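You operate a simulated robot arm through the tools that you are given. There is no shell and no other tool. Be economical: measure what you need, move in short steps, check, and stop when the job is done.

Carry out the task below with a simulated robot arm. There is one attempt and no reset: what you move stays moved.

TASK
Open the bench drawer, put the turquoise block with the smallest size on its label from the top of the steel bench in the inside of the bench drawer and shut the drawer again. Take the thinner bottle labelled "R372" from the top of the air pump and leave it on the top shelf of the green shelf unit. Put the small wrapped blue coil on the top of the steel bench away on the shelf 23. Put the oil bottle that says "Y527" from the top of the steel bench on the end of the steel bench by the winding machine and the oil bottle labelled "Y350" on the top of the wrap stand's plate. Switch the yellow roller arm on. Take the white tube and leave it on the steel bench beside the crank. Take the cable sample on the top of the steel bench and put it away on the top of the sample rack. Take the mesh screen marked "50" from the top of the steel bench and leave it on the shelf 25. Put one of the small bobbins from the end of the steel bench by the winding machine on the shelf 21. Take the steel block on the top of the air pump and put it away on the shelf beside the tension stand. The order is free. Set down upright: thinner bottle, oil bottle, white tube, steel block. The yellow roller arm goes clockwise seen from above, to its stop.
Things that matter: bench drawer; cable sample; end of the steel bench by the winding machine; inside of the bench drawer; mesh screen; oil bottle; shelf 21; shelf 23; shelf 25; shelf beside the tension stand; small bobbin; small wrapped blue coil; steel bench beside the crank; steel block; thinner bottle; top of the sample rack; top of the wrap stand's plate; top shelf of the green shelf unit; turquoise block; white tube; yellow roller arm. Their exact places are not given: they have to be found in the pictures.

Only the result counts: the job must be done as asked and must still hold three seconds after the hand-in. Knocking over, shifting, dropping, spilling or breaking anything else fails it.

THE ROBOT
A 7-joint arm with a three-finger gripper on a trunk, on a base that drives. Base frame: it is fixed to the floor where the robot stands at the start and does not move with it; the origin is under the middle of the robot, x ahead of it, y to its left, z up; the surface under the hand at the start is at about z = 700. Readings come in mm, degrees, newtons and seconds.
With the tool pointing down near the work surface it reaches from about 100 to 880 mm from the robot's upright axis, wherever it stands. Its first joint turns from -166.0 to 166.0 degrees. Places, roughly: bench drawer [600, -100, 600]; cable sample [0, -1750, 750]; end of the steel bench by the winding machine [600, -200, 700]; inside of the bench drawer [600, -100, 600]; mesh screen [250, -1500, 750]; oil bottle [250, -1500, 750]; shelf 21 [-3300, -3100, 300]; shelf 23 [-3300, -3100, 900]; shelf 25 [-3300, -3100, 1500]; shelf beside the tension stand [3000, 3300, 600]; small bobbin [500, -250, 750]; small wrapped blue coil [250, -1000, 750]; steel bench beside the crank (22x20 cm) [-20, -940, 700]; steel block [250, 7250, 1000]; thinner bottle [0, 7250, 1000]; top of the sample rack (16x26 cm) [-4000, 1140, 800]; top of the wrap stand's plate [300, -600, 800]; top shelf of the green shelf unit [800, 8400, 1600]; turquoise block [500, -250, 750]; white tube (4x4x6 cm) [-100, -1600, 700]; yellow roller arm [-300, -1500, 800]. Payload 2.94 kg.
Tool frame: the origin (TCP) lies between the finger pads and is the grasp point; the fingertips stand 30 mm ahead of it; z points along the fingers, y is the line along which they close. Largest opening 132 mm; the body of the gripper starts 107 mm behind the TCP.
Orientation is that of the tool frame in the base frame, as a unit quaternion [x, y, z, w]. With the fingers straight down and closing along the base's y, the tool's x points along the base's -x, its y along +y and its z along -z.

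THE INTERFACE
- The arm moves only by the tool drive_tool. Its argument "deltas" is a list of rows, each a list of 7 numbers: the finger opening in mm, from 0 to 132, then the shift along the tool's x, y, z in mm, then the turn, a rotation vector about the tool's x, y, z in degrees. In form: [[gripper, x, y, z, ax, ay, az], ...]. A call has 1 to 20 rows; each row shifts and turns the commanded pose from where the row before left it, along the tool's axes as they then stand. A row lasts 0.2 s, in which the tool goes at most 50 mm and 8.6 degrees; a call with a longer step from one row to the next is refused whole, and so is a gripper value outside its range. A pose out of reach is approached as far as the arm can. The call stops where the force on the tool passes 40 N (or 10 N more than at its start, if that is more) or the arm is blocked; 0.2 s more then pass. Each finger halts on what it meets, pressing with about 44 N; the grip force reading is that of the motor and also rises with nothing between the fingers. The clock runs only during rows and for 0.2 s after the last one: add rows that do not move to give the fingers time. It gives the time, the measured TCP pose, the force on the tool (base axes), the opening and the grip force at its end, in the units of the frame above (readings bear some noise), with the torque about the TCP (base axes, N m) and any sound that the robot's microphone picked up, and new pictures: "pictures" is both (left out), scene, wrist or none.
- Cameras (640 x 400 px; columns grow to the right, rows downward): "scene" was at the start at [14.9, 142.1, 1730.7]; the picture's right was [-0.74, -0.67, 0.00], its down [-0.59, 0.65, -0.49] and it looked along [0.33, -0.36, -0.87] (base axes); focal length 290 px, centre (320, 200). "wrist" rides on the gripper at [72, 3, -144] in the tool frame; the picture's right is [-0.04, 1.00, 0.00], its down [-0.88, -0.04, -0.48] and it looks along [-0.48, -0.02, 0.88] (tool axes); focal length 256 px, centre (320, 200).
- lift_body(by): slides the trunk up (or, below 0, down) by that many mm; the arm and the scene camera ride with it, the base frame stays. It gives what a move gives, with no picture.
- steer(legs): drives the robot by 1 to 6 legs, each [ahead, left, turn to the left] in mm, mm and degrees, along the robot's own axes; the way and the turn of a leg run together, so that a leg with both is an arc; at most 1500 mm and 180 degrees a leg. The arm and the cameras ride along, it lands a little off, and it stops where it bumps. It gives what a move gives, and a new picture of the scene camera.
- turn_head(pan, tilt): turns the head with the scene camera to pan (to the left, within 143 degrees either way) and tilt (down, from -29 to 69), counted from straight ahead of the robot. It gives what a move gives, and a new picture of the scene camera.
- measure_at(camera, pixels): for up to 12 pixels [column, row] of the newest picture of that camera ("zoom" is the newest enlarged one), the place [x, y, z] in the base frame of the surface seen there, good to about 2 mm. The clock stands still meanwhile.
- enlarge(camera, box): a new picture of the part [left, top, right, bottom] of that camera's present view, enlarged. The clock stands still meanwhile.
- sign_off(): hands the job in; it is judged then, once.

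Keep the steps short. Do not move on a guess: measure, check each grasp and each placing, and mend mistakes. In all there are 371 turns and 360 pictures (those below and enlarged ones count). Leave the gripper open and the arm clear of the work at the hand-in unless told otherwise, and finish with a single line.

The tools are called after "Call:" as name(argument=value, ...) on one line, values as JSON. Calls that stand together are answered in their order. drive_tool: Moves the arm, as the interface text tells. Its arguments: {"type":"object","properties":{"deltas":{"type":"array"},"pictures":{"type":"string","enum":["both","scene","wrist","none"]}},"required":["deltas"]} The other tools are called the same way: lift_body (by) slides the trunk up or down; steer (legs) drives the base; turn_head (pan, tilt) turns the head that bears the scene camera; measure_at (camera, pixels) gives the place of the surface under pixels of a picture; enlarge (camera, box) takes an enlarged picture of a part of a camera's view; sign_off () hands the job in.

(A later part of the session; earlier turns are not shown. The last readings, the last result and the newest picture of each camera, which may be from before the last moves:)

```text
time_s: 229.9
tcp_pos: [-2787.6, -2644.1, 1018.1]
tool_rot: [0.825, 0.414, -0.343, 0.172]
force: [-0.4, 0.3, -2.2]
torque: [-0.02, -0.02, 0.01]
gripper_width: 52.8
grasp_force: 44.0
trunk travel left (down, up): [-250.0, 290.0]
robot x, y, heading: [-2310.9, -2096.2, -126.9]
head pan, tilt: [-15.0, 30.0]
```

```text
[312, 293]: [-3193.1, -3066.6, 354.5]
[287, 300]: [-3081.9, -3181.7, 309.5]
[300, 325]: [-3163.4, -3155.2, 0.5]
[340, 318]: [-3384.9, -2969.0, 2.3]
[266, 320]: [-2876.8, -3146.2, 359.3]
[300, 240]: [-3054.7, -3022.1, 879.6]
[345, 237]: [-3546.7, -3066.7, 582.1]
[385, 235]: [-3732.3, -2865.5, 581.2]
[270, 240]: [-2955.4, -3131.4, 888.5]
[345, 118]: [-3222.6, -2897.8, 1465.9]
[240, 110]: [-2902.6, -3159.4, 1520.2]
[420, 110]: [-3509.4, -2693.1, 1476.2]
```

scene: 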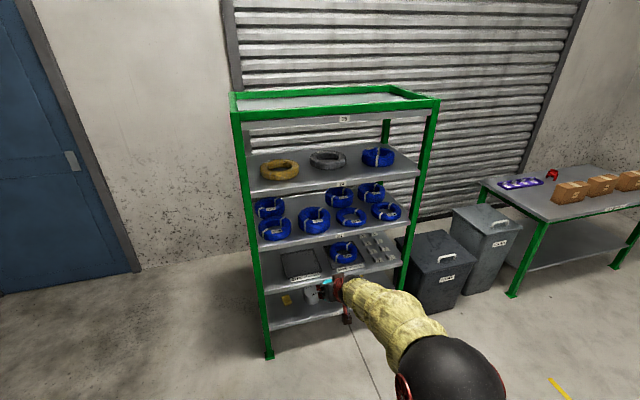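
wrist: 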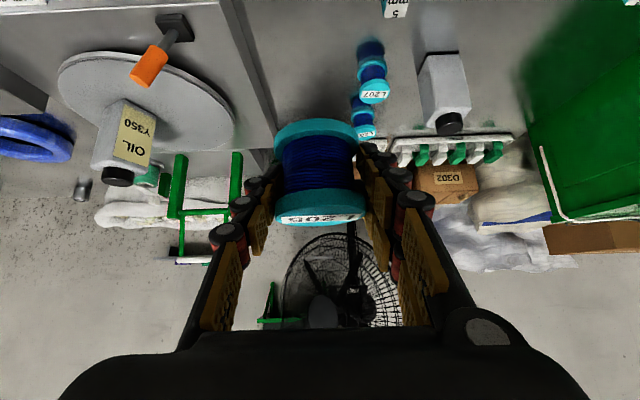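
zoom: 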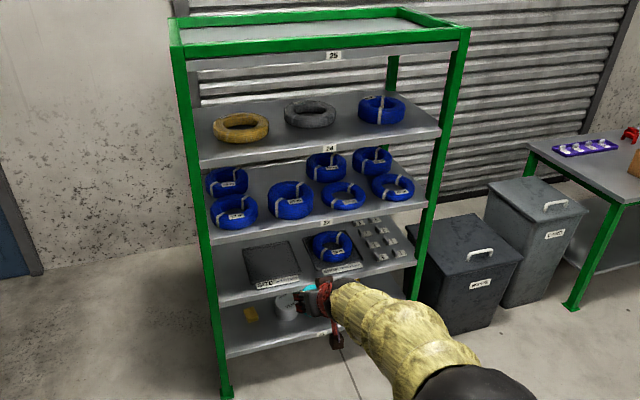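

Shelf 21 has a free gap between the white cylinder and the yellow bottle, around n=835 of my bench-axes. I shift right 200 mm and lower the trunk.

Call:
steer(legs=[[0, -200, 0]])

Call:
lift_body(by=-250)

Call:
drive_tool(deltas=[[30, 28.2, 0, 28.2, 0, 0, 0], [30, 28.2, 0, 28.2, 0, 0, 0], [30, 28.2, 0, 28.2, 0, 0, 0], [30, 28.2, 0, 28.2, 0, 0, 0], [30, 28.2, 0, 28.2, 0, 0, 0], [30, 28.2, 0, 28.2, 0, 0, 0], [30, 28.2, 0, 28.2, 0, 0, 0], [30, 28.2, 0, 28.2, 0, 0, 0], [30, 28.2, 0, 28.2, 0, 0, 0], [30, 28.2, 0, 28.2, 0, 0, 0], [30, 0, 0, 0, 0, 0, 0]])

```text
time_s: 231.5
tcp_pos: [-2949.4, -2523.6, 1018.2]
tool_rot: [0.826, 0.413, -0.343, 0.171]
force: [0.2, 0.0, -2.3]
torque: [-0.05, -0.04, -0.01]
gripper_width: 52.9
grasp_force: 44.4
trunk travel left (down, up): [-250.0, 290.0]
robot x, y, heading: [-2471.9, -1973.6, -127.2]
head pan, tilt: [-15.0, 30.0]
```

scene: 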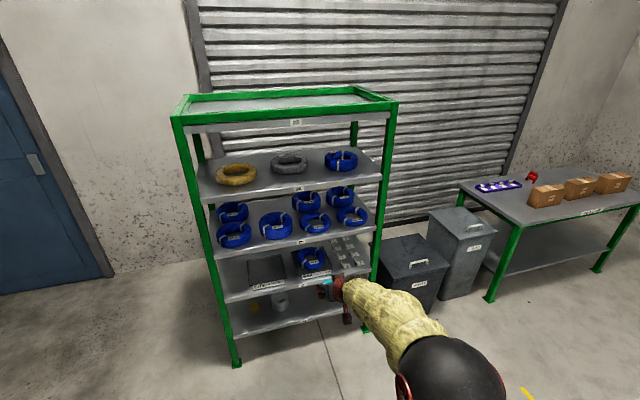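

```text
time_s: 234.1
tcp_pos: [-2949.3, -2521.8, 767.9]
tool_rot: [0.826, 0.413, -0.342, 0.172]
force: [-0.8, -1.2, -2.0]
torque: [0.01, 0.01, 0.0]
gripper_width: 53.2
grasp_force: 44.0
trunk travel left (down, up): [0.0, 540.0]
robot x, y, heading: [-2471.8, -1973.4, -127.0]
head pan, tilt: [-15.0, 30.0]
```

```text
time_s: 236.5
tcp_pos: [-2949.0, -2526.6, 368.2]
tool_rot: [0.826, 0.414, -0.341, 0.174]
force: [0.6, -1.1, -2.4]
torque: [-0.03, 0.0, 0.01]
gripper_width: 53.0
grasp_force: 43.8
trunk travel left (down, up): [0.0, 540.0]
robot x, y, heading: [-2475.2, -1970.9, -127.0]
head pan, tilt: [-15.0, 30.0]
```

scene: 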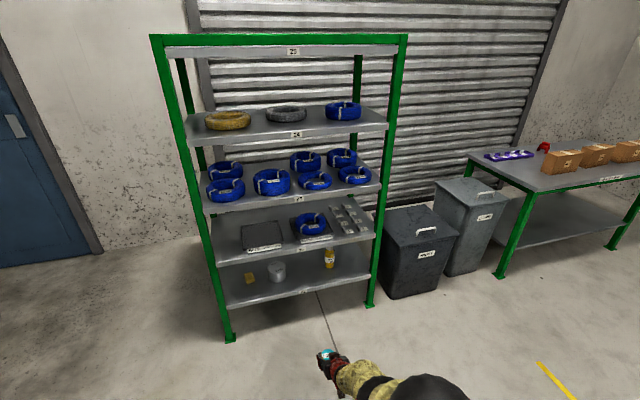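
wrist: 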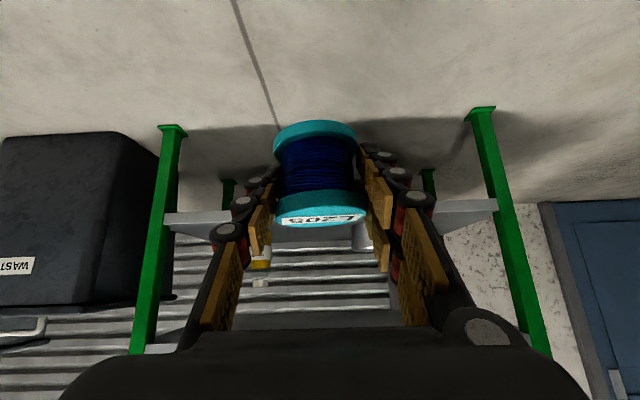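

Call:
measure_at(camera="scene", pixels=[[277, 270], [329, 262], [305, 275], [300, 290], [307, 285], [310, 290], [250, 278], [270, 300], [345, 278], [230, 230]])

Call:
enlarge(camera="scene", box=[200, 200, 400, 330])

```text
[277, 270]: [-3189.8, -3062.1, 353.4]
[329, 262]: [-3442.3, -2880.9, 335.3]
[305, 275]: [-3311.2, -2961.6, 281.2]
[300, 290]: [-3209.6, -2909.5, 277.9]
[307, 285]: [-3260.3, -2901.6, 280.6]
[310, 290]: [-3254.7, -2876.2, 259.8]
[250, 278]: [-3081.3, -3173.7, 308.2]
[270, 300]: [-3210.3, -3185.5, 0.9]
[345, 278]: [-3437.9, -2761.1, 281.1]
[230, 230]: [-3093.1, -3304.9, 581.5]
```

```text
3.08 times, centred on (300, 265) of scene
```

zoom: 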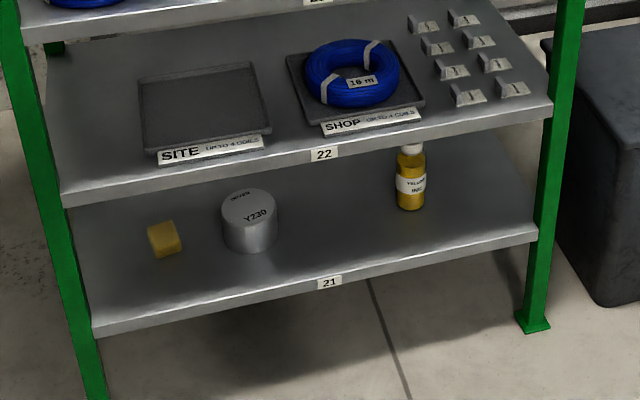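

The gap is clear. I drive ahead so the bobbin comes in over shelf 21.

Call:
steer(legs=[[400, 0, 0]])

```text
time_s: 238.9
tcp_pos: [-3173.8, -2834.6, 368.5]
tool_rot: [0.824, 0.417, -0.34, 0.175]
force: [-0.5, -0.5, -2.2]
torque: [0.01, 0.01, 0.01]
gripper_width: 53.0
grasp_force: 43.9
trunk travel left (down, up): [0.0, 540.0]
robot x, y, heading: [-2701.4, -2282.0, -126.8]
head pan, tilt: [-15.0, 30.0]
```

scene: 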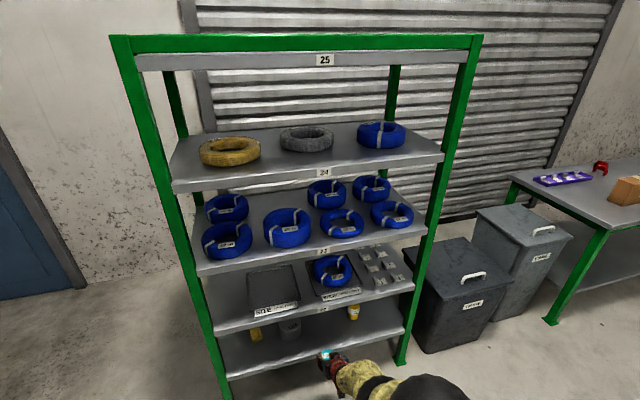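

Call:
steer(legs=[[147, -18, 0]])

Call:
drive_tool(deltas=[[30, 0, 0, 0, 0, 0, 0]], pictures="wrist")

```text
time_s: 240.2
tcp_pos: [-3274.2, -2946.9, 369.8]
tool_rot: [0.824, 0.419, -0.34, 0.175]
force: [0.2, 0.5, -1.5]
torque: [0.01, 0.03, 0.03]
gripper_width: 52.9
grasp_force: 44.1
trunk travel left (down, up): [0.0, 540.0]
robot x, y, heading: [-2804.8, -2391.0, -126.4]
head pan, tilt: [-15.0, 30.0]
```

scene: 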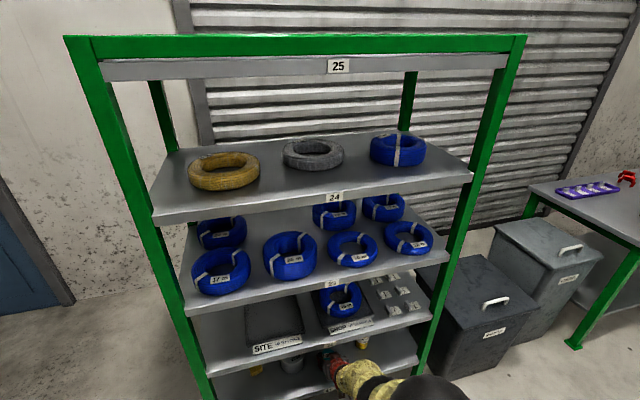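

```text
time_s: 240.7
tcp_pos: [-3274.1, -2946.5, 369.4]
tool_rot: [0.824, 0.418, -0.341, 0.175]
force: [-0.2, 0.2, -2.0]
torque: [0.03, 0.01, 0.0]
gripper_width: 53.1
grasp_force: 44.3
trunk travel left (down, up): [0.0, 540.0]
robot x, y, heading: [-2799.6, -2389.4, -126.5]
head pan, tilt: [-15.0, 30.0]
```

wrist: 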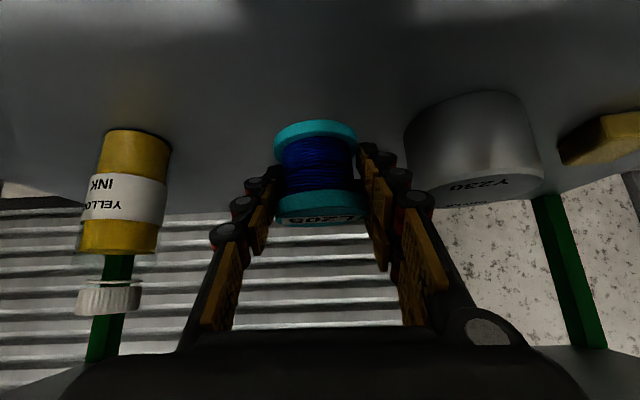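

Call:
drive_tool(deltas=[[30, 17, 0, 17, 0, 0, 0], [30, 14, 0, 14, 0, 0, 0], [30, 3, 0, 3, 0, 0, 0], [30, 0, 0, 0, 0, 0, 0]], pictures="wrist")

```text
time_s: 241.7
tcp_pos: [-3275.8, -2948.2, 321.3]
tool_rot: [0.824, 0.418, -0.341, 0.175]
force: [-0.3, -0.4, -2.3]
torque: [0.02, 0.01, 0.01]
gripper_width: 52.8
grasp_force: 44.2
trunk travel left (down, up): [0.0, 540.0]
robot x, y, heading: [-2806.0, -2390.7, -126.3]
head pan, tilt: [-15.0, 30.0]
```

wrist: 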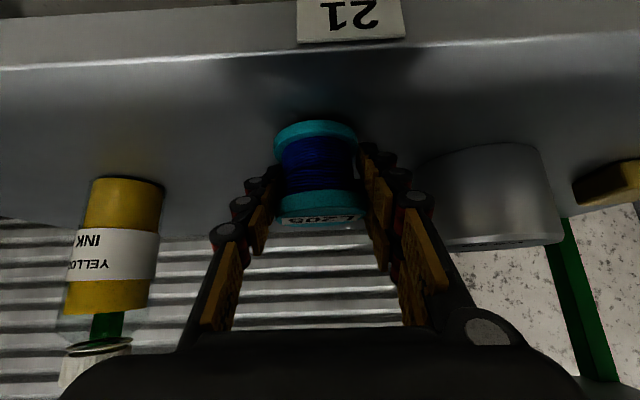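

Call:
drive_tool(deltas=[[30, 2, 0, 2, 0, 0, 0], [30, 2, 0, 2, 0, 0, 0], [30, 0, 0, 0, 0, 0, 0]], pictures="none")

```text
time_s: 242.4
tcp_pos: [-3276.6, -2947.3, 316.2]
tool_rot: [0.823, 0.419, -0.342, 0.177]
force: [3.7, 1.6, 9.8]
torque: [-0.19, -0.33, 0.09]
gripper_width: 52.9
grasp_force: 44.0
trunk travel left (down, up): [0.0, 540.0]
robot x, y, heading: [-2804.7, -2389.3, -126.5]
head pan, tilt: [-15.0, 30.0]
```

Contact (≈10 N). I open a little and withdraw along the fingers.

Call:
drive_tool(deltas=[[68, 0, 0, 0, 0, 0, 0], [68, 0, 0, 0, 0, 0, 0], [68, 0, 0, -15, 0, 0, 0], [68, 0, 0, -40, 0, 0, 0], [68, 0, 0, -45, 0, 0, 0], [68, 0, 0, 0, 0, 0, 0]], pictures="wrist")

```text
time_s: 243.8
tcp_pos: [-3247.3, -2878.6, 388.8]
tool_rot: [0.822, 0.423, -0.338, 0.177]
force: [0.5, -0.2, 0.0]
torque: [0.02, -0.04, 0.0]
gripper_width: 67.8
grasp_force: 0.0
out of reach, approached as far as the arm can: row 4, 5
trunk travel left (down, up): [0.0, 540.0]
robot x, y, heading: [-2802.8, -2387.0, -126.1]
head pan, tilt: [-15.0, 30.0]
```

wrist: 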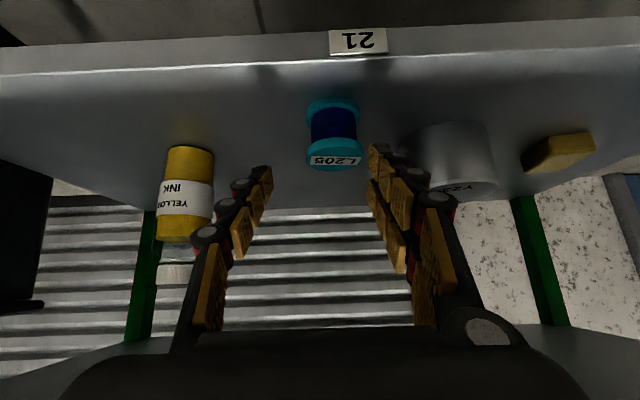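

The bobbin stands on shelf 21. I back out by driving.

Call:
steer(legs=[[-450, 0, 0]])

Call:
lift_body(by=250)

```text
time_s: 246.6
tcp_pos: [-2985.1, -2516.2, 388.0]
tool_rot: [0.824, 0.418, -0.34, 0.176]
force: [-0.7, -0.4, 0.0]
torque: [0.0, -0.01, -0.02]
gripper_width: 67.9
grasp_force: 0.0
trunk travel left (down, up): [0.0, 540.0]
robot x, y, heading: [-2541.3, -2025.5, -127.0]
head pan, tilt: [-15.0, 30.0]
```

scene: 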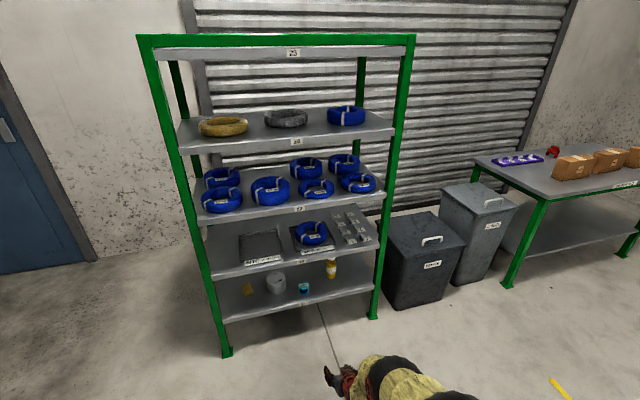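

```text
time_s: 249.1
tcp_pos: [-2984.6, -2515.1, 637.0]
tool_rot: [0.823, 0.419, -0.34, 0.177]
force: [-0.2, -0.2, -0.1]
torque: [-0.05, 0.01, 0.05]
gripper_width: 67.9
grasp_force: 0.0
trunk travel left (down, up): [-250.0, 290.0]
robot x, y, heading: [-2538.3, -2029.1, -127.0]
head pan, tilt: [-15.0, 30.0]
```

I zoom on shelf 23 and shelf 25 to plan where the coil and the screen can go.

Call:
enlarge(camera="scene", box=[190, 130, 400, 225])

Call:
measure_at(camera="zoom", pixels=[[95, 205], [245, 185], [385, 175], [510, 160], [95, 140], [350, 110], [470, 100], [235, 120], [180, 215], [320, 200], [445, 180], [240, 250]])

```text
3.05 times, centred on (295, 178) of scene
```

zoom: 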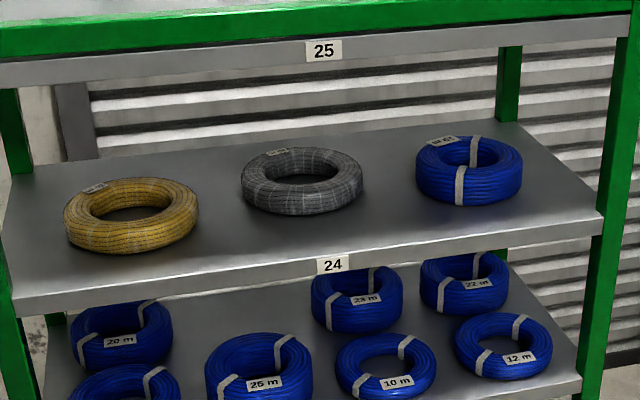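

```text
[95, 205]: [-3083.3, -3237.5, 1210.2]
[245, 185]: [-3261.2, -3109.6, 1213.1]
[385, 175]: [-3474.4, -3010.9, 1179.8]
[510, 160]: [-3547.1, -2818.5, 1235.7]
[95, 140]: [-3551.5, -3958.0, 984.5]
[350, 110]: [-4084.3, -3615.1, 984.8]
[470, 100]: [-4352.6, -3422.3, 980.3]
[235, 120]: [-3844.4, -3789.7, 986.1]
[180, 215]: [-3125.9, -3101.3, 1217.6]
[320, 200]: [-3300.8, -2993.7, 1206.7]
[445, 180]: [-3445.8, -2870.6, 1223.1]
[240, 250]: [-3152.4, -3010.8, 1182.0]
```

Call:
turn_head(pan=-12, tilt=38)

Call:
enlarge(camera="scene", box=[150, 80, 400, 240])

```text
time_s: 249.8
tcp_pos: [-2985.3, -2516.3, 639.1]
tool_rot: [0.824, 0.418, -0.34, 0.175]
force: [-0.5, -0.4, -0.5]
torque: [0.01, 0.0, 0.02]
gripper_width: 68.0
grasp_force: 0.1
trunk travel left (down, up): [-250.0, 290.0]
robot x, y, heading: [-2537.9, -2028.3, -126.7]
head pan, tilt: [-12.0, 38.0]
```

scene: 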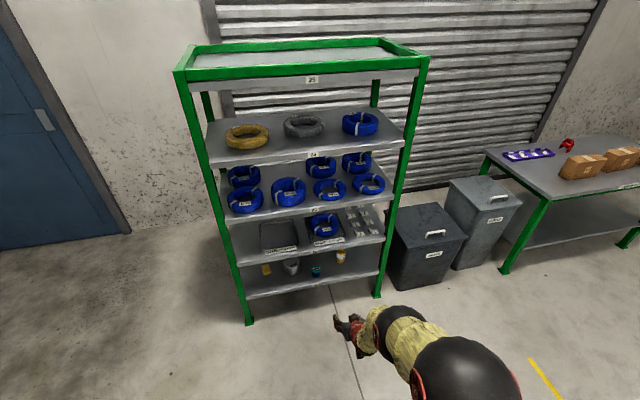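

```text
2.50 times, centred on (275, 160) of scene
```

zoom: 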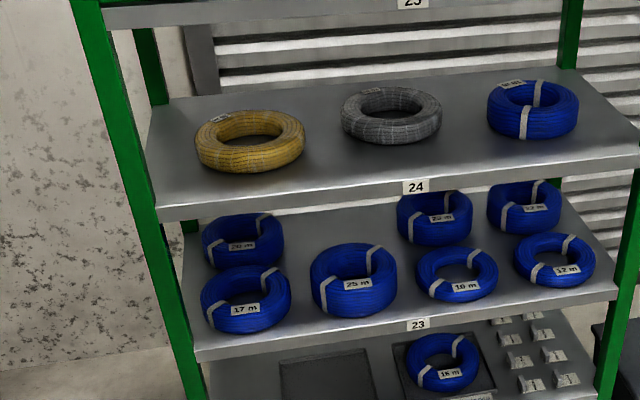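

Call:
measure_at(camera="zoom", pixels=[[205, 300], [290, 290], [312, 285], [396, 275], [418, 280], [497, 265], [285, 240], [399, 220], [340, 235], [340, 222], [360, 330], [415, 300]])

```text
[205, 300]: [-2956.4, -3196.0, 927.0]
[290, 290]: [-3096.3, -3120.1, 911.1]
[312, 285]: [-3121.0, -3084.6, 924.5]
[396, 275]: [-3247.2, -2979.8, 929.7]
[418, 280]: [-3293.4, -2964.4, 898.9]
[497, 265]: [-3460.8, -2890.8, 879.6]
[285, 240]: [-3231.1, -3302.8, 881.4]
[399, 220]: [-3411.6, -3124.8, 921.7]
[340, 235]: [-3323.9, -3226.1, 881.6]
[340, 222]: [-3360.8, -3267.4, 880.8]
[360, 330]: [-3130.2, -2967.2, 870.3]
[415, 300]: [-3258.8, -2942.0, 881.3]
```

I measure coil heights on shelf 23 and the underside/front of shelf 24.

Call:
measure_at(camera="zoom", pixels=[[353, 247], [340, 248], [325, 262], [372, 272], [345, 274], [240, 218], [437, 198], [415, 196], [300, 205], [415, 186], [455, 252], [300, 335]])

```text
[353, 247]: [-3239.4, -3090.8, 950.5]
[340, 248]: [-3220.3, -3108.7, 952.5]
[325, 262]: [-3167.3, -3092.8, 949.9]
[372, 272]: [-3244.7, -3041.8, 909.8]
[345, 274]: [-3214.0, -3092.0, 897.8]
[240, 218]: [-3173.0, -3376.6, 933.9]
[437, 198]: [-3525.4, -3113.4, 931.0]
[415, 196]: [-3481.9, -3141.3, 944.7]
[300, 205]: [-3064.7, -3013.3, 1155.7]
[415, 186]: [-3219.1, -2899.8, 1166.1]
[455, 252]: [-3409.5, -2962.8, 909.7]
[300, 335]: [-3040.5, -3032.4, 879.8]
```

Now back to the bench for the mesh screen. I first raise and level the tool.

Call:
drive_tool(deltas=[[68, -28, 0, -28, 0, 0, 0], [68, -28, 0, -28, 0, 0, 0], [68, -28, 0, -28, 0, 0, 0], [68, -28, 0, -28, 0, 0, 0], [68, -28, 0, -28, 0, 0, 0], [68, -28, 0, -28, 0, 0, 0], [68, -28, 0, -28, 0, 0, 0], [68, -28, 0, -28, 0, 0, 0], [68, -28, 0, -28, 0, 0, 0], [68, 0, 0, 0, 0, 7.5, 0], [68, 0, 0, 0, 0, 7.5, 0], [68, 0, 0, 0, 0, 7.5, 0], [68, 0, 0, 0, 0, 7.5, 0], [68, 0, 0, 0, 0, 7.5, 0], [68, 0, 0, 0, 0, 7.5, 0], [68, 0, 0, 0, 0, 0, 0]], pictures="none")

Call:
steer(legs=[[0, 560, 0], [-900, 0, 0], [-900, 0, 0]])

```text
time_s: 253.2
tcp_pos: [-2984.4, -2524.1, 1002.9]
tool_rot: [0.887, 0.458, -0.035, 0.034]
force: [0.2, -0.1, -0.7]
torque: [0.02, 0.0, 0.03]
gripper_width: 67.9
grasp_force: 0.1
out of reach, approached as far as the arm can: row 12
trunk travel left (down, up): [-250.0, 290.0]
robot x, y, heading: [-2536.0, -2028.6, -127.0]
head pan, tilt: [-12.0, 38.0]
```

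```text
time_s: 265.0
tcp_pos: [-1469.0, -1439.6, 1003.4]
tool_rot: [0.889, 0.454, -0.035, 0.035]
force: [0.0, 0.0, -0.3]
torque: [0.01, -0.04, 0.01]
gripper_width: 68.1
grasp_force: 0.1
trunk travel left (down, up): [-250.0, 290.0]
robot x, y, heading: [-1013.1, -952.3, -127.4]
head pan, tilt: [-12.0, 38.0]
```

scene: 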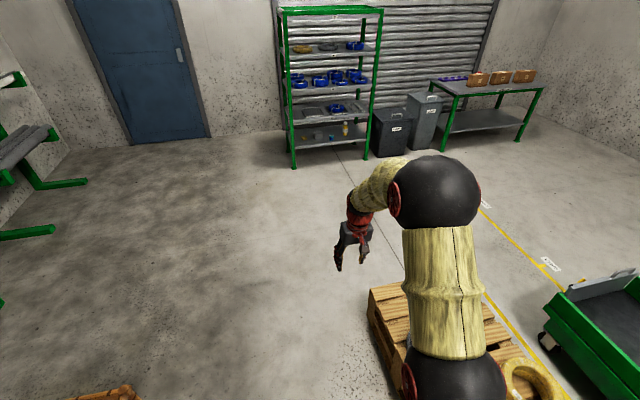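

Call:
steer(legs=[[0, 0, 90.4], [0, 270, 0], [380, 0, 0]])

Call:
turn_head(pan=0, tilt=50)

```text
time_s: 272.9
tcp_pos: [-33.5, -1403.6, 1003.1]
tool_rot: [0.295, 0.954, 0.0, 0.049]
force: [-0.3, 0.3, 0.0]
torque: [0.0, 0.05, -0.02]
gripper_width: 67.8
grasp_force: 0.1
trunk travel left (down, up): [-250.0, 290.0]
robot x, y, heading: [-535.4, -961.7, -36.0]
head pan, tilt: [-12.0, 38.0]
```

scene: 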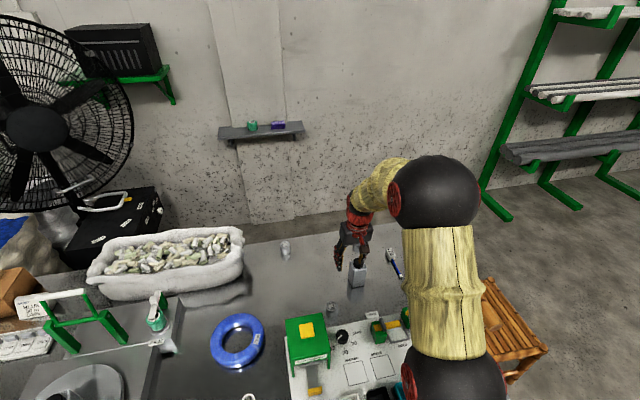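

```text
time_s: 273.6
tcp_pos: [-35.3, -1402.6, 1003.2]
tool_rot: [0.295, 0.954, 0.0, 0.049]
force: [-0.1, 0.1, 0.7]
torque: [0.05, 0.02, -0.04]
gripper_width: 67.8
grasp_force: 0.0
trunk travel left (down, up): [-250.0, 290.0]
robot x, y, heading: [-535.2, -964.7, -35.7]
head pan, tilt: [0.0, 50.0]
```

scene: 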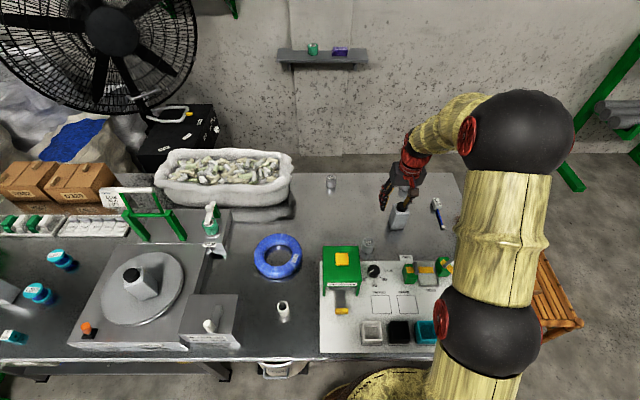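

I level the tool and test how high I can lift with the tool pointing down (for shelf 25).

Call:
drive_tool(deltas=[[68, 0, 0, 0, 1.66, 5.36, 0], [68, 30, 30, -40, 0, 0, 0], [68, 31, 32, -40, 0, 0, 0], [68, 0, 0, -45, 0, 0, 0], [68, 0, 0, -45, 0, 0, 0], [68, 0, 0, -45, 0, 0, 0], [68, 0, 0, -45, 0, 0, 0], [68, 0, 0, 0, 0, 0, 0]], pictures="none")

```text
refused: row 2 steps farther than a row can; nothing moved
```

Call:
drive_tool(deltas=[[68, 0, 0, 0, 1.66, 5.36, 0], [68, 30, 30, -20, 0, 0, 0], [68, 31, 32, -20, 0, 0, 0], [68, 0, 0, -45, 0, 0, 0], [68, 0, 0, -45, 0, 0, 0], [68, 0, 0, -45, 0, 0, 0], [68, 0, 0, -45, 0, 0, 0], [68, 0, 0, -45, 0, 0, 0], [68, 0, 0, 0, 0, 0, 0]], pictures="none")

```text
time_s: 275.6
tcp_pos: [-49.7, -1315.6, 1269.3]
tool_rot: [0.295, 0.955, -0.001, 0.0]
force: [0.7, 0.2, 0.1]
torque: [0.02, 0.01, -0.01]
gripper_width: 68.0
grasp_force: 0.1
trunk travel left (down, up): [-250.0, 290.0]
robot x, y, heading: [-536.1, -963.8, -35.9]
head pan, tilt: [0.0, 50.0]
```

Good, it reaches. I come down toward the mesh screen and measure it.

Call:
drive_tool(deltas=[[80, 0, 0, 45, 0, 0, 0], [80, 0, 0, 45, 0, 0, 0], [80, 0, 0, 45, 0, 0, 0], [80, 0, 0, 45, 0, 0, 0], [80, 0, 0, 45, 0, 0, 0], [80, 0, 0, 45, 0, 0, 0], [80, 0, 0, 45, 0, 0, 0], [80, 0, 0, 25, 0, 0, 0], [80, 0, 0, 0, 0, 0, 0]], pictures="wrist")

```text
time_s: 277.6
tcp_pos: [-48.7, -1316.8, 929.3]
tool_rot: [0.295, 0.956, -0.001, 0.0]
force: [0.6, -0.3, -0.9]
torque: [0.02, 0.01, 0.02]
gripper_width: 80.0
grasp_force: 0.1
trunk travel left (down, up): [-250.0, 290.0]
robot x, y, heading: [-532.3, -964.9, -36.0]
head pan, tilt: [0.0, 50.0]
```

wrist: 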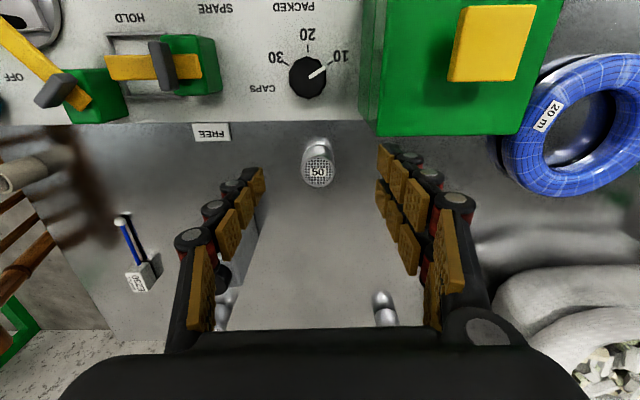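

Call:
measure_at(camera="wrist", pixels=[[318, 170], [302, 172], [334, 172], [318, 185], [318, 150], [500, 150], [640, 110], [575, 195], [580, 65], [562, 160], [590, 120], [440, 100]])

Call:
enlarge(camera="wrist", box=[480, 40, 640, 210])

```text
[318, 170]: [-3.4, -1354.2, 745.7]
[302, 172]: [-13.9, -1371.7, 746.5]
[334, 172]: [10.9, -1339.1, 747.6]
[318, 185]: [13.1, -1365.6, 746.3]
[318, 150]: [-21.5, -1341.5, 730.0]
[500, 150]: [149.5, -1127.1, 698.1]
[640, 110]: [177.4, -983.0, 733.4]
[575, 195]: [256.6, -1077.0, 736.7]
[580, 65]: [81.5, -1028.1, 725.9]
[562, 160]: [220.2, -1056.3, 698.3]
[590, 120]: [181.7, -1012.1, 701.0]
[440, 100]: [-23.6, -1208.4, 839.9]
```

```text
2.35 times, centred on (560, 125) of wrist
```

zoom: 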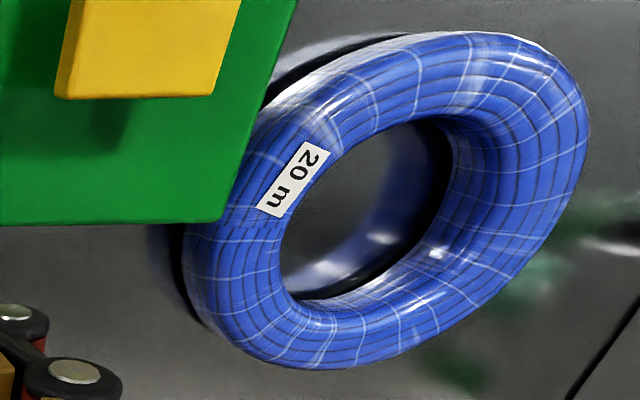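

Mesh centre about (0,-1355). I lower on it and grip.

Call:
drive_tool(deltas=[[76, -31, -2, 0, 0, 0, 0], [76, -31, -2, 0, 0, 0, 0], [76, 0, 0, 45, 0, 0, 0], [76, 0, 0, 45, 0, 0, 0], [76, 0, 0, 45, 0, 0, 0], [76, 0, 0, 40, 0, 0, 0], [76, 0, 0, 15, 0, 0, 0], [76, 0, 0, 0, 0, 0, 0], [25, 0, 0, 0, 0, 0, 0], [25, 0, 0, 0, 0, 0, 0], [25, 0, 0, 0, 0, 0, 0], [25, 0, 0, 0, 0, 0, 0]], pictures="wrist")

```text
time_s: 280.2
tcp_pos: [1.6, -1357.2, 736.0]
tool_rot: [0.295, 0.955, -0.001, 0.001]
force: [0.1, -0.6, -0.1]
torque: [0.0, -0.01, 0.01]
gripper_width: 47.5
grasp_force: 34.8
trunk travel left (down, up): [-250.0, 290.0]
robot x, y, heading: [-535.8, -964.2, -35.7]
head pan, tilt: [0.0, 50.0]
```

wrist: 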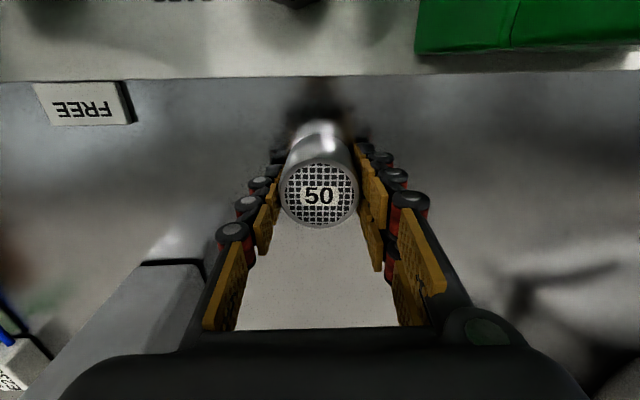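

Screen "50" held. I lift, draw in and drive to the shelf unit.

Call:
drive_tool(deltas=[[25, 0, 0, -20, 0, 0, 0], [25, 0, 0, -45, 0, 0, 0], [25, 0, 0, -45, 0, 0, 0], [25, 0, 0, -45, 0, 0, 0], [25, 0, 0, -45, 0, 0, 0], [25, 0, 0, -45, 0, 0, 0], [25, 0, 0, -45, 0, 0, 0], [25, 40, 0, 0, 0, 0, 0], [25, 40, 0, 0, 0, 0, 0], [25, 40, 0, 0, 0, 0, 0], [25, 0, 0, 0, 0, 0, 0]], pictures="wrist")

Call:
steer(legs=[[-390, 0, 0], [0, 0, -91], [950, 0, 0]])

```text
time_s: 282.6
tcp_pos: [-96.6, -1285.1, 1030.7]
tool_rot: [0.295, 0.955, -0.001, 0.0]
force: [0.7, 0.1, -1.0]
torque: [0.0, 0.03, 0.0]
gripper_width: 47.2
grasp_force: 44.0
trunk travel left (down, up): [-250.0, 290.0]
robot x, y, heading: [-531.5, -963.7, -35.8]
head pan, tilt: [0.0, 50.0]
```

wrist: 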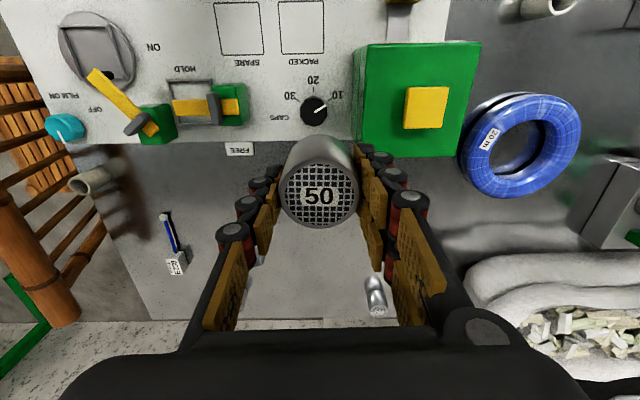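

```text
time_s: 293.6
tcp_pos: [-1779.6, -1940.7, 1031.4]
tool_rot: [0.892, 0.451, -0.001, 0.0]
force: [-0.2, -0.3, -1.3]
torque: [0.01, 0.01, 0.05]
gripper_width: 47.0
grasp_force: 43.5
trunk travel left (down, up): [-250.0, 290.0]
robot x, y, heading: [-1440.9, -1509.2, -127.9]
head pan, tilt: [0.0, 50.0]
```

scene: 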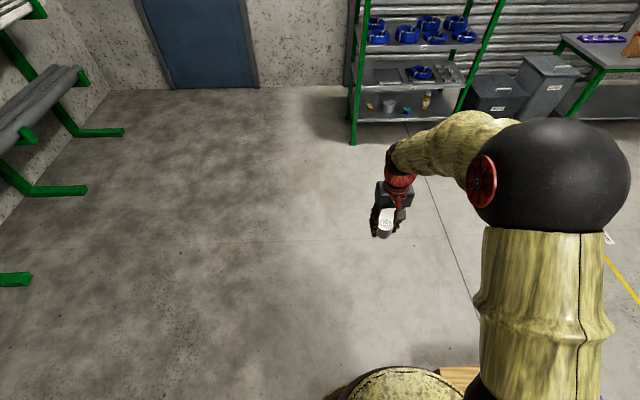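

Call:
steer(legs=[[950, 0, 0.9], [0, -530, 0], [250, 0, 0]])

Call:
lift_body(by=290)

Call:
turn_head(pan=-5, tilt=40)

```text
time_s: 302.5
tcp_pos: [-2906.4, -2579.0, 1030.6]
tool_rot: [0.888, 0.46, 0.0, 0.0]
force: [-0.1, -0.6, -0.4]
torque: [0.03, 0.0, -0.01]
gripper_width: 47.1
grasp_force: 43.9
trunk travel left (down, up): [-250.0, 290.0]
robot x, y, heading: [-2572.9, -2147.0, -127.0]
head pan, tilt: [0.0, 50.0]
```

scene: 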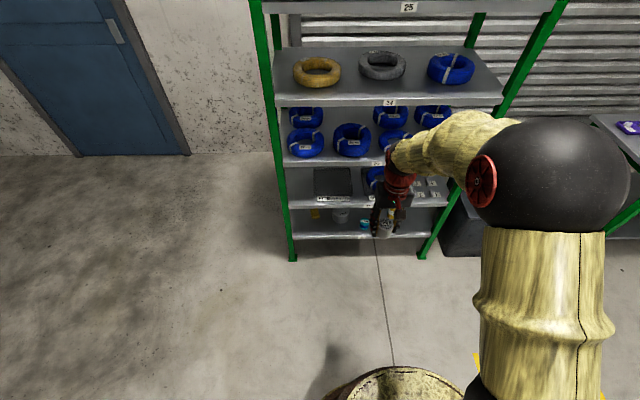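

```text
time_s: 305.4
tcp_pos: [-2905.1, -2579.2, 1319.8]
tool_rot: [0.888, 0.459, -0.001, 0.0]
force: [-0.2, -0.1, -1.1]
torque: [0.02, -0.02, -0.01]
gripper_width: 47.3
grasp_force: 44.3
trunk travel left (down, up): [-540.0, 0.0]
robot x, y, heading: [-2576.7, -2142.9, -127.0]
head pan, tilt: [0.0, 50.0]
```

```text
time_s: 306.1
tcp_pos: [-2905.4, -2579.8, 1320.8]
tool_rot: [0.888, 0.46, 0.0, -0.001]
force: [0.2, 0.9, -2.0]
torque: [0.01, -0.02, 0.0]
gripper_width: 47.4
grasp_force: 44.0
trunk travel left (down, up): [-540.0, 0.0]
robot x, y, heading: [-2576.8, -2146.4, -126.9]
head pan, tilt: [-5.0, 40.0]
```

scene: 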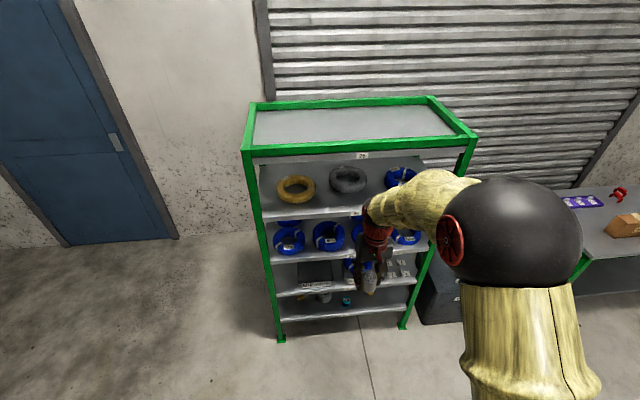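

Call:
measure_at(camera="scene", pixels=[[350, 125], [350, 145], [350, 150], [350, 102], [350, 110], [260, 120], [440, 115], [360, 157]])

```text
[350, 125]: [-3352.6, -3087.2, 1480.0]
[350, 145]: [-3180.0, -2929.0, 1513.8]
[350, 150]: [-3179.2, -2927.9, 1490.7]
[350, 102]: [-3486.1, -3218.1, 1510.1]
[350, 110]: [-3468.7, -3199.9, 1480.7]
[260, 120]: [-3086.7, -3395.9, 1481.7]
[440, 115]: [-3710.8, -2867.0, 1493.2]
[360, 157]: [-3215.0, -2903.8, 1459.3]
```

Shelf 25 is an empty tray at z 1480 with a rim to ~1515. I raise the screen above the rim.

Call:
drive_tool(deltas=[[25, 0, 0, -45, 0, 0, 0], [25, 0, 0, -45, 0, 0, 0], [25, 0, 0, -45, 0, 0, 0], [25, 0, 0, -45, 0, 0, 0], [25, 0, 0, -45, 0, 0, 0], [25, 0, 0, -45, 0, 0, 0], [25, 0, 0, -10, 0, 0, 0], [25, 0, 0, 0, 0, 0, 0]], pictures="none")

```text
time_s: 307.9
tcp_pos: [-2905.0, -2576.8, 1600.7]
tool_rot: [0.888, 0.459, 0.0, -0.001]
force: [-0.4, 0.3, -0.8]
torque: [-0.02, -0.02, -0.01]
gripper_width: 47.2
grasp_force: 43.5
trunk travel left (down, up): [-540.0, 0.0]
robot x, y, heading: [-2574.0, -2144.3, -127.0]
head pan, tilt: [-5.0, 40.0]
```

Call:
steer(legs=[[560, 0, 0]])

Call:
drive_tool(deltas=[[25, 0, 0, 0, 0, 0, 0]], pictures="wrist")

```text
time_s: 311.2
tcp_pos: [-3254.6, -3036.2, 1599.2]
tool_rot: [0.889, 0.458, -0.001, -0.001]
force: [0.0, -0.6, -2.0]
torque: [0.01, -0.05, 0.02]
gripper_width: 47.2
grasp_force: 44.2
trunk travel left (down, up): [-540.0, 0.0]
robot x, y, heading: [-2921.1, -2604.0, -126.9]
head pan, tilt: [-5.0, 40.0]
```

scene: 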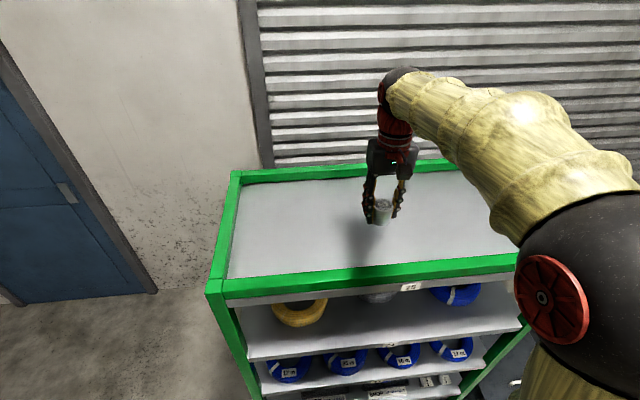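

```text
time_s: 311.6
tcp_pos: [-3255.3, -3036.1, 1600.3]
tool_rot: [0.889, 0.458, 0.0, -0.001]
force: [-1.2, -0.7, -1.6]
torque: [0.02, -0.02, -0.04]
gripper_width: 47.1
grasp_force: 43.6
trunk travel left (down, up): [-540.0, 0.0]
robot x, y, heading: [-2922.7, -2603.4, -127.0]
head pan, tilt: [-5.0, 40.0]
```

wrist: 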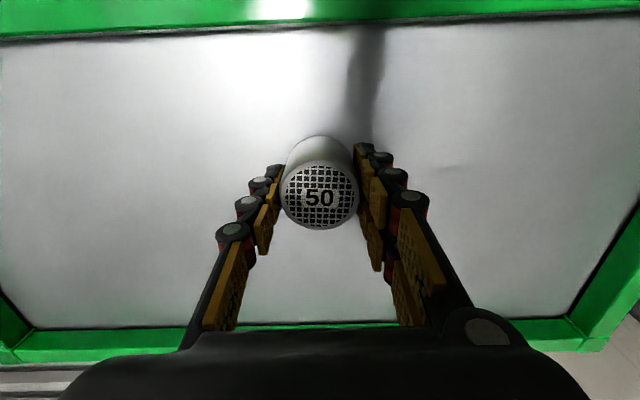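

Over the tray. I lower to contact.

Call:
drive_tool(deltas=[[25, 0, 0, 40, 0, 0, 0], [25, 0, 0, 35, 0, 0, 0], [25, 0, 0, 7, 0, 0, 0], [25, 0, 0, 3, 0, 0, 0], [25, 0, 0, 0, 0, 0, 0]], pictures="none")

```text
time_s: 312.8
tcp_pos: [-3254.4, -3034.9, 1517.1]
tool_rot: [0.889, 0.458, 0.0, 0.0]
force: [0.0, 0.1, -1.2]
torque: [-0.03, 0.01, 0.0]
gripper_width: 47.2
grasp_force: 44.2
trunk travel left (down, up): [-540.0, 0.0]
robot x, y, heading: [-2923.9, -2600.6, -126.9]
head pan, tilt: [-5.0, 40.0]
```

Call:
drive_tool(deltas=[[25, 0, 0, 2, 0, 0, 0], [25, 0, 0, 2, 0, 0, 0], [25, 0, 0, 0, 0, 0, 0]], pictures="none")

```text
time_s: 313.6
tcp_pos: [-3254.3, -3035.0, 1515.2]
tool_rot: [0.889, 0.458, -0.003, 0.001]
force: [-1.8, -1.9, 31.3]
torque: [-0.01, -0.01, 0.03]
gripper_width: 47.0
grasp_force: 44.3
trunk travel left (down, up): [-540.0, 0.0]
robot x, y, heading: [-2920.4, -2603.0, -127.1]
head pan, tilt: [-5.0, 40.0]
```

Firm contact. I release and rise.

Call:
drive_tool(deltas=[[65, 0, 0, -2, 0, 0, 0], [65, 0, 0, 0, 0, 0, 0], [65, 0, 0, -30, 0, 0, 0], [65, 0, 0, -40, 0, 0, 0], [65, 0, 0, -30, 0, 0, 0]], pictures="wrist")

```text
time_s: 314.8
tcp_pos: [-3254.5, -3036.6, 1613.0]
tool_rot: [0.889, 0.458, 0.0, -0.001]
force: [0.3, 0.3, 0.1]
torque: [-0.01, 0.04, -0.01]
gripper_width: 65.0
grasp_force: 0.1
trunk travel left (down, up): [-540.0, 0.0]
robot x, y, heading: [-2923.5, -2605.3, -127.3]
head pan, tilt: [-5.0, 40.0]
```

wrist: 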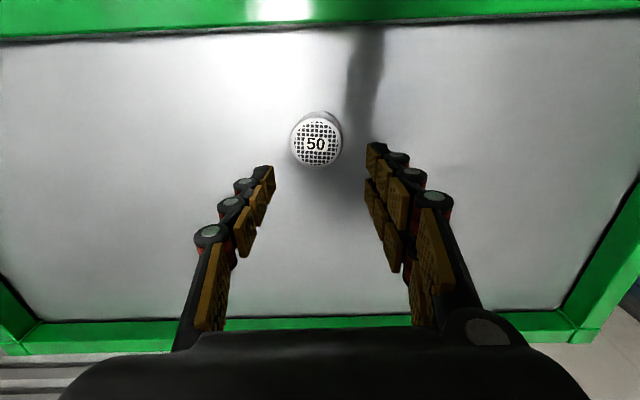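

Screen "50" stands on shelf 25. I back off and lower the trunk, then check shelf 23's gap again from the front.

Call:
steer(legs=[[-600, 0, 0]])

Call:
lift_body(by=-290)

Call:
drive_tool(deltas=[[65, 0, 0, 45, 0, 0, 0], [65, 0, 0, 45, 0, 0, 0], [65, 0, 0, 45, 0, 0, 0], [65, 0, 0, 45, 0, 0, 0], [65, 0, 0, 45, 0, 0, 0], [65, 0, 0, 45, 0, 0, 0]], pictures="none")

Call:
turn_head(pan=10, tilt=30)

Call:
enlarge(camera="scene", box=[150, 100, 450, 260])

```text
time_s: 318.2
tcp_pos: [-2888.1, -2556.3, 1614.4]
tool_rot: [0.886, 0.464, -0.001, -0.001]
force: [-0.2, -0.3, 0.6]
torque: [-0.03, 0.03, -0.01]
gripper_width: 64.8
grasp_force: 0.0
trunk travel left (down, up): [-540.0, 0.0]
robot x, y, heading: [-2559.7, -2121.8, -126.4]
head pan, tilt: [-5.0, 40.0]
```

scene: 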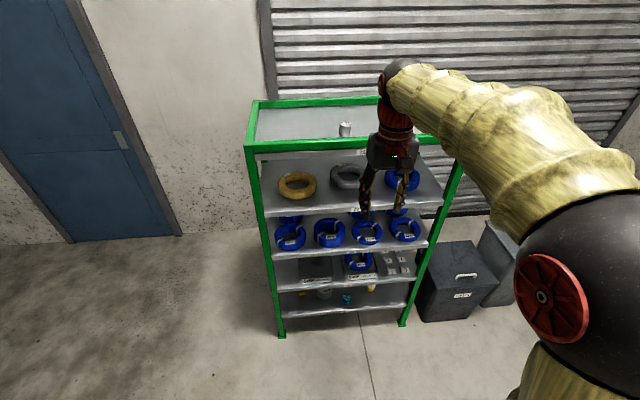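

```text
time_s: 321.1
tcp_pos: [-2887.7, -2557.7, 1323.7]
tool_rot: [0.886, 0.463, -0.001, 0.0]
force: [0.7, -0.4, -0.1]
torque: [0.02, 0.0, -0.01]
gripper_width: 65.0
grasp_force: 0.0
trunk travel left (down, up): [-250.0, 290.0]
robot x, y, heading: [-2557.3, -2118.4, -126.2]
head pan, tilt: [-5.0, 40.0]
```

```text
time_s: 322.5
tcp_pos: [-2889.1, -2555.8, 1052.8]
tool_rot: [0.886, 0.464, -0.001, -0.001]
force: [-0.4, -0.4, 0.5]
torque: [0.03, 0.0, 0.0]
gripper_width: 64.7
grasp_force: 0.1
trunk travel left (down, up): [-250.0, 290.0]
robot x, y, heading: [-2559.4, -2120.3, -126.0]
head pan, tilt: [-5.0, 40.0]
```

```text
time_s: 323.3
tcp_pos: [-2890.1, -2556.2, 1052.9]
tool_rot: [0.886, 0.463, -0.001, 0.0]
force: [0.4, -0.6, 0.3]
torque: [0.0, -0.01, -0.01]
gripper_width: 64.8
grasp_force: 0.1
trunk travel left (down, up): [-250.0, 290.0]
robot x, y, heading: [-2559.2, -2119.0, -126.4]
head pan, tilt: [10.0, 30.0]
```

scene: 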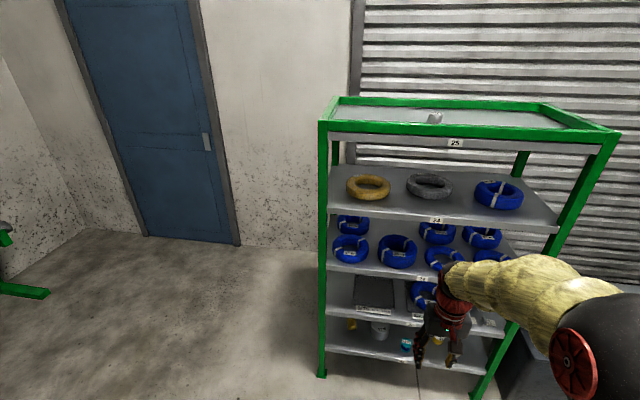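

```text
2.13 times, centred on (300, 180) of scene
```

zoom: 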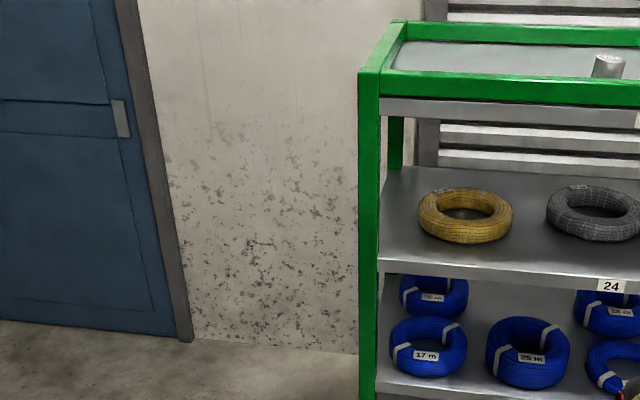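

Call:
measure_at(camera="zoom", pixels=[[467, 295], [462, 285], [469, 305], [574, 310], [578, 300], [520, 305], [520, 290], [540, 318], [495, 330], [568, 345]])

```text
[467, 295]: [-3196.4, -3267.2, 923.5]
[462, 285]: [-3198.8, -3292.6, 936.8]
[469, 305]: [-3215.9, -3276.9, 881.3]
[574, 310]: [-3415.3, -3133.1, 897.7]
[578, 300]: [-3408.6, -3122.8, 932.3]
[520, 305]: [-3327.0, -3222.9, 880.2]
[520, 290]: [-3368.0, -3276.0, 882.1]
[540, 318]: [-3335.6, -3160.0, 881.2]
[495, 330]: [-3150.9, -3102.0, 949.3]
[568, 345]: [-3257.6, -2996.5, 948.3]
```

The gap on shelf 23 is 256 mm wide (n 587–843). Now I return to the bench for the coil.

Call:
steer(legs=[[0, 525, -0.7], [-800, 0, 0], [-800, 0, 0], [-800, 0, 0]])

Call:
steer(legs=[[0, 0, 90]])

Call:
turn_head(pan=0, tilt=50)

```text
time_s: 337.9
tcp_pos: [-1007.3, -986.1, 1053.9]
tool_rot: [0.899, 0.438, -0.001, 0.0]
force: [-0.4, -0.4, 0.6]
torque: [0.03, 0.01, 0.03]
gripper_width: 64.9
grasp_force: 0.1
trunk travel left (down, up): [-250.0, 290.0]
robot x, y, heading: [-654.2, -571.2, -129.6]
head pan, tilt: [10.0, 30.0]
```

scene: 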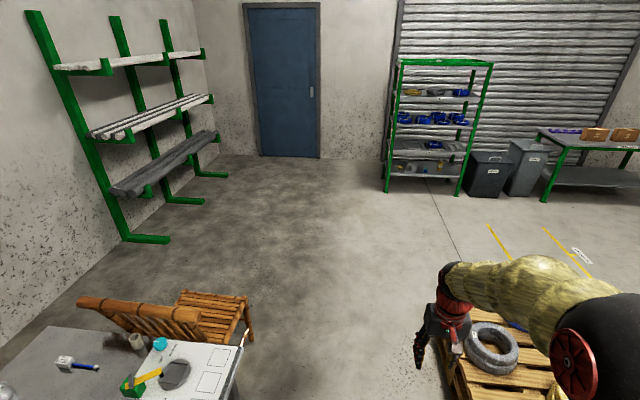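

```text
time_s: 342.1
tcp_pos: [-238.9, -925.2, 1054.2]
tool_rot: [0.327, 0.945, -0.001, 0.0]
force: [0.7, 0.1, 0.0]
torque: [0.0, 0.01, 0.0]
gripper_width: 65.1
grasp_force: 0.0
trunk travel left (down, up): [-250.0, 290.0]
robot x, y, heading: [-654.2, -569.5, -40.1]
head pan, tilt: [10.0, 30.0]
```

scene: 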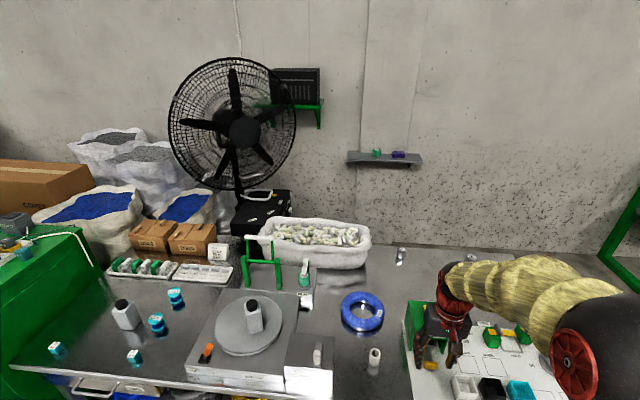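

```text
time_s: 342.9
tcp_pos: [-239.2, -925.7, 1052.8]
tool_rot: [0.327, 0.945, -0.001, 0.0]
force: [0.4, -0.3, 0.0]
torque: [0.02, -0.01, -0.04]
gripper_width: 65.2
grasp_force: 0.0
trunk travel left (down, up): [-250.0, 290.0]
robot x, y, heading: [-652.9, -572.1, -39.9]
head pan, tilt: [0.0, 50.0]
```

scene: 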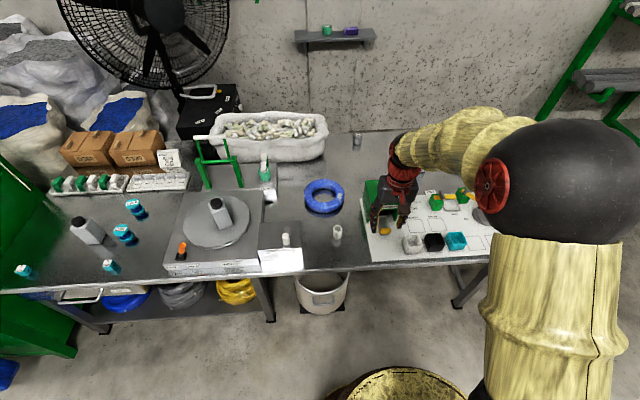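

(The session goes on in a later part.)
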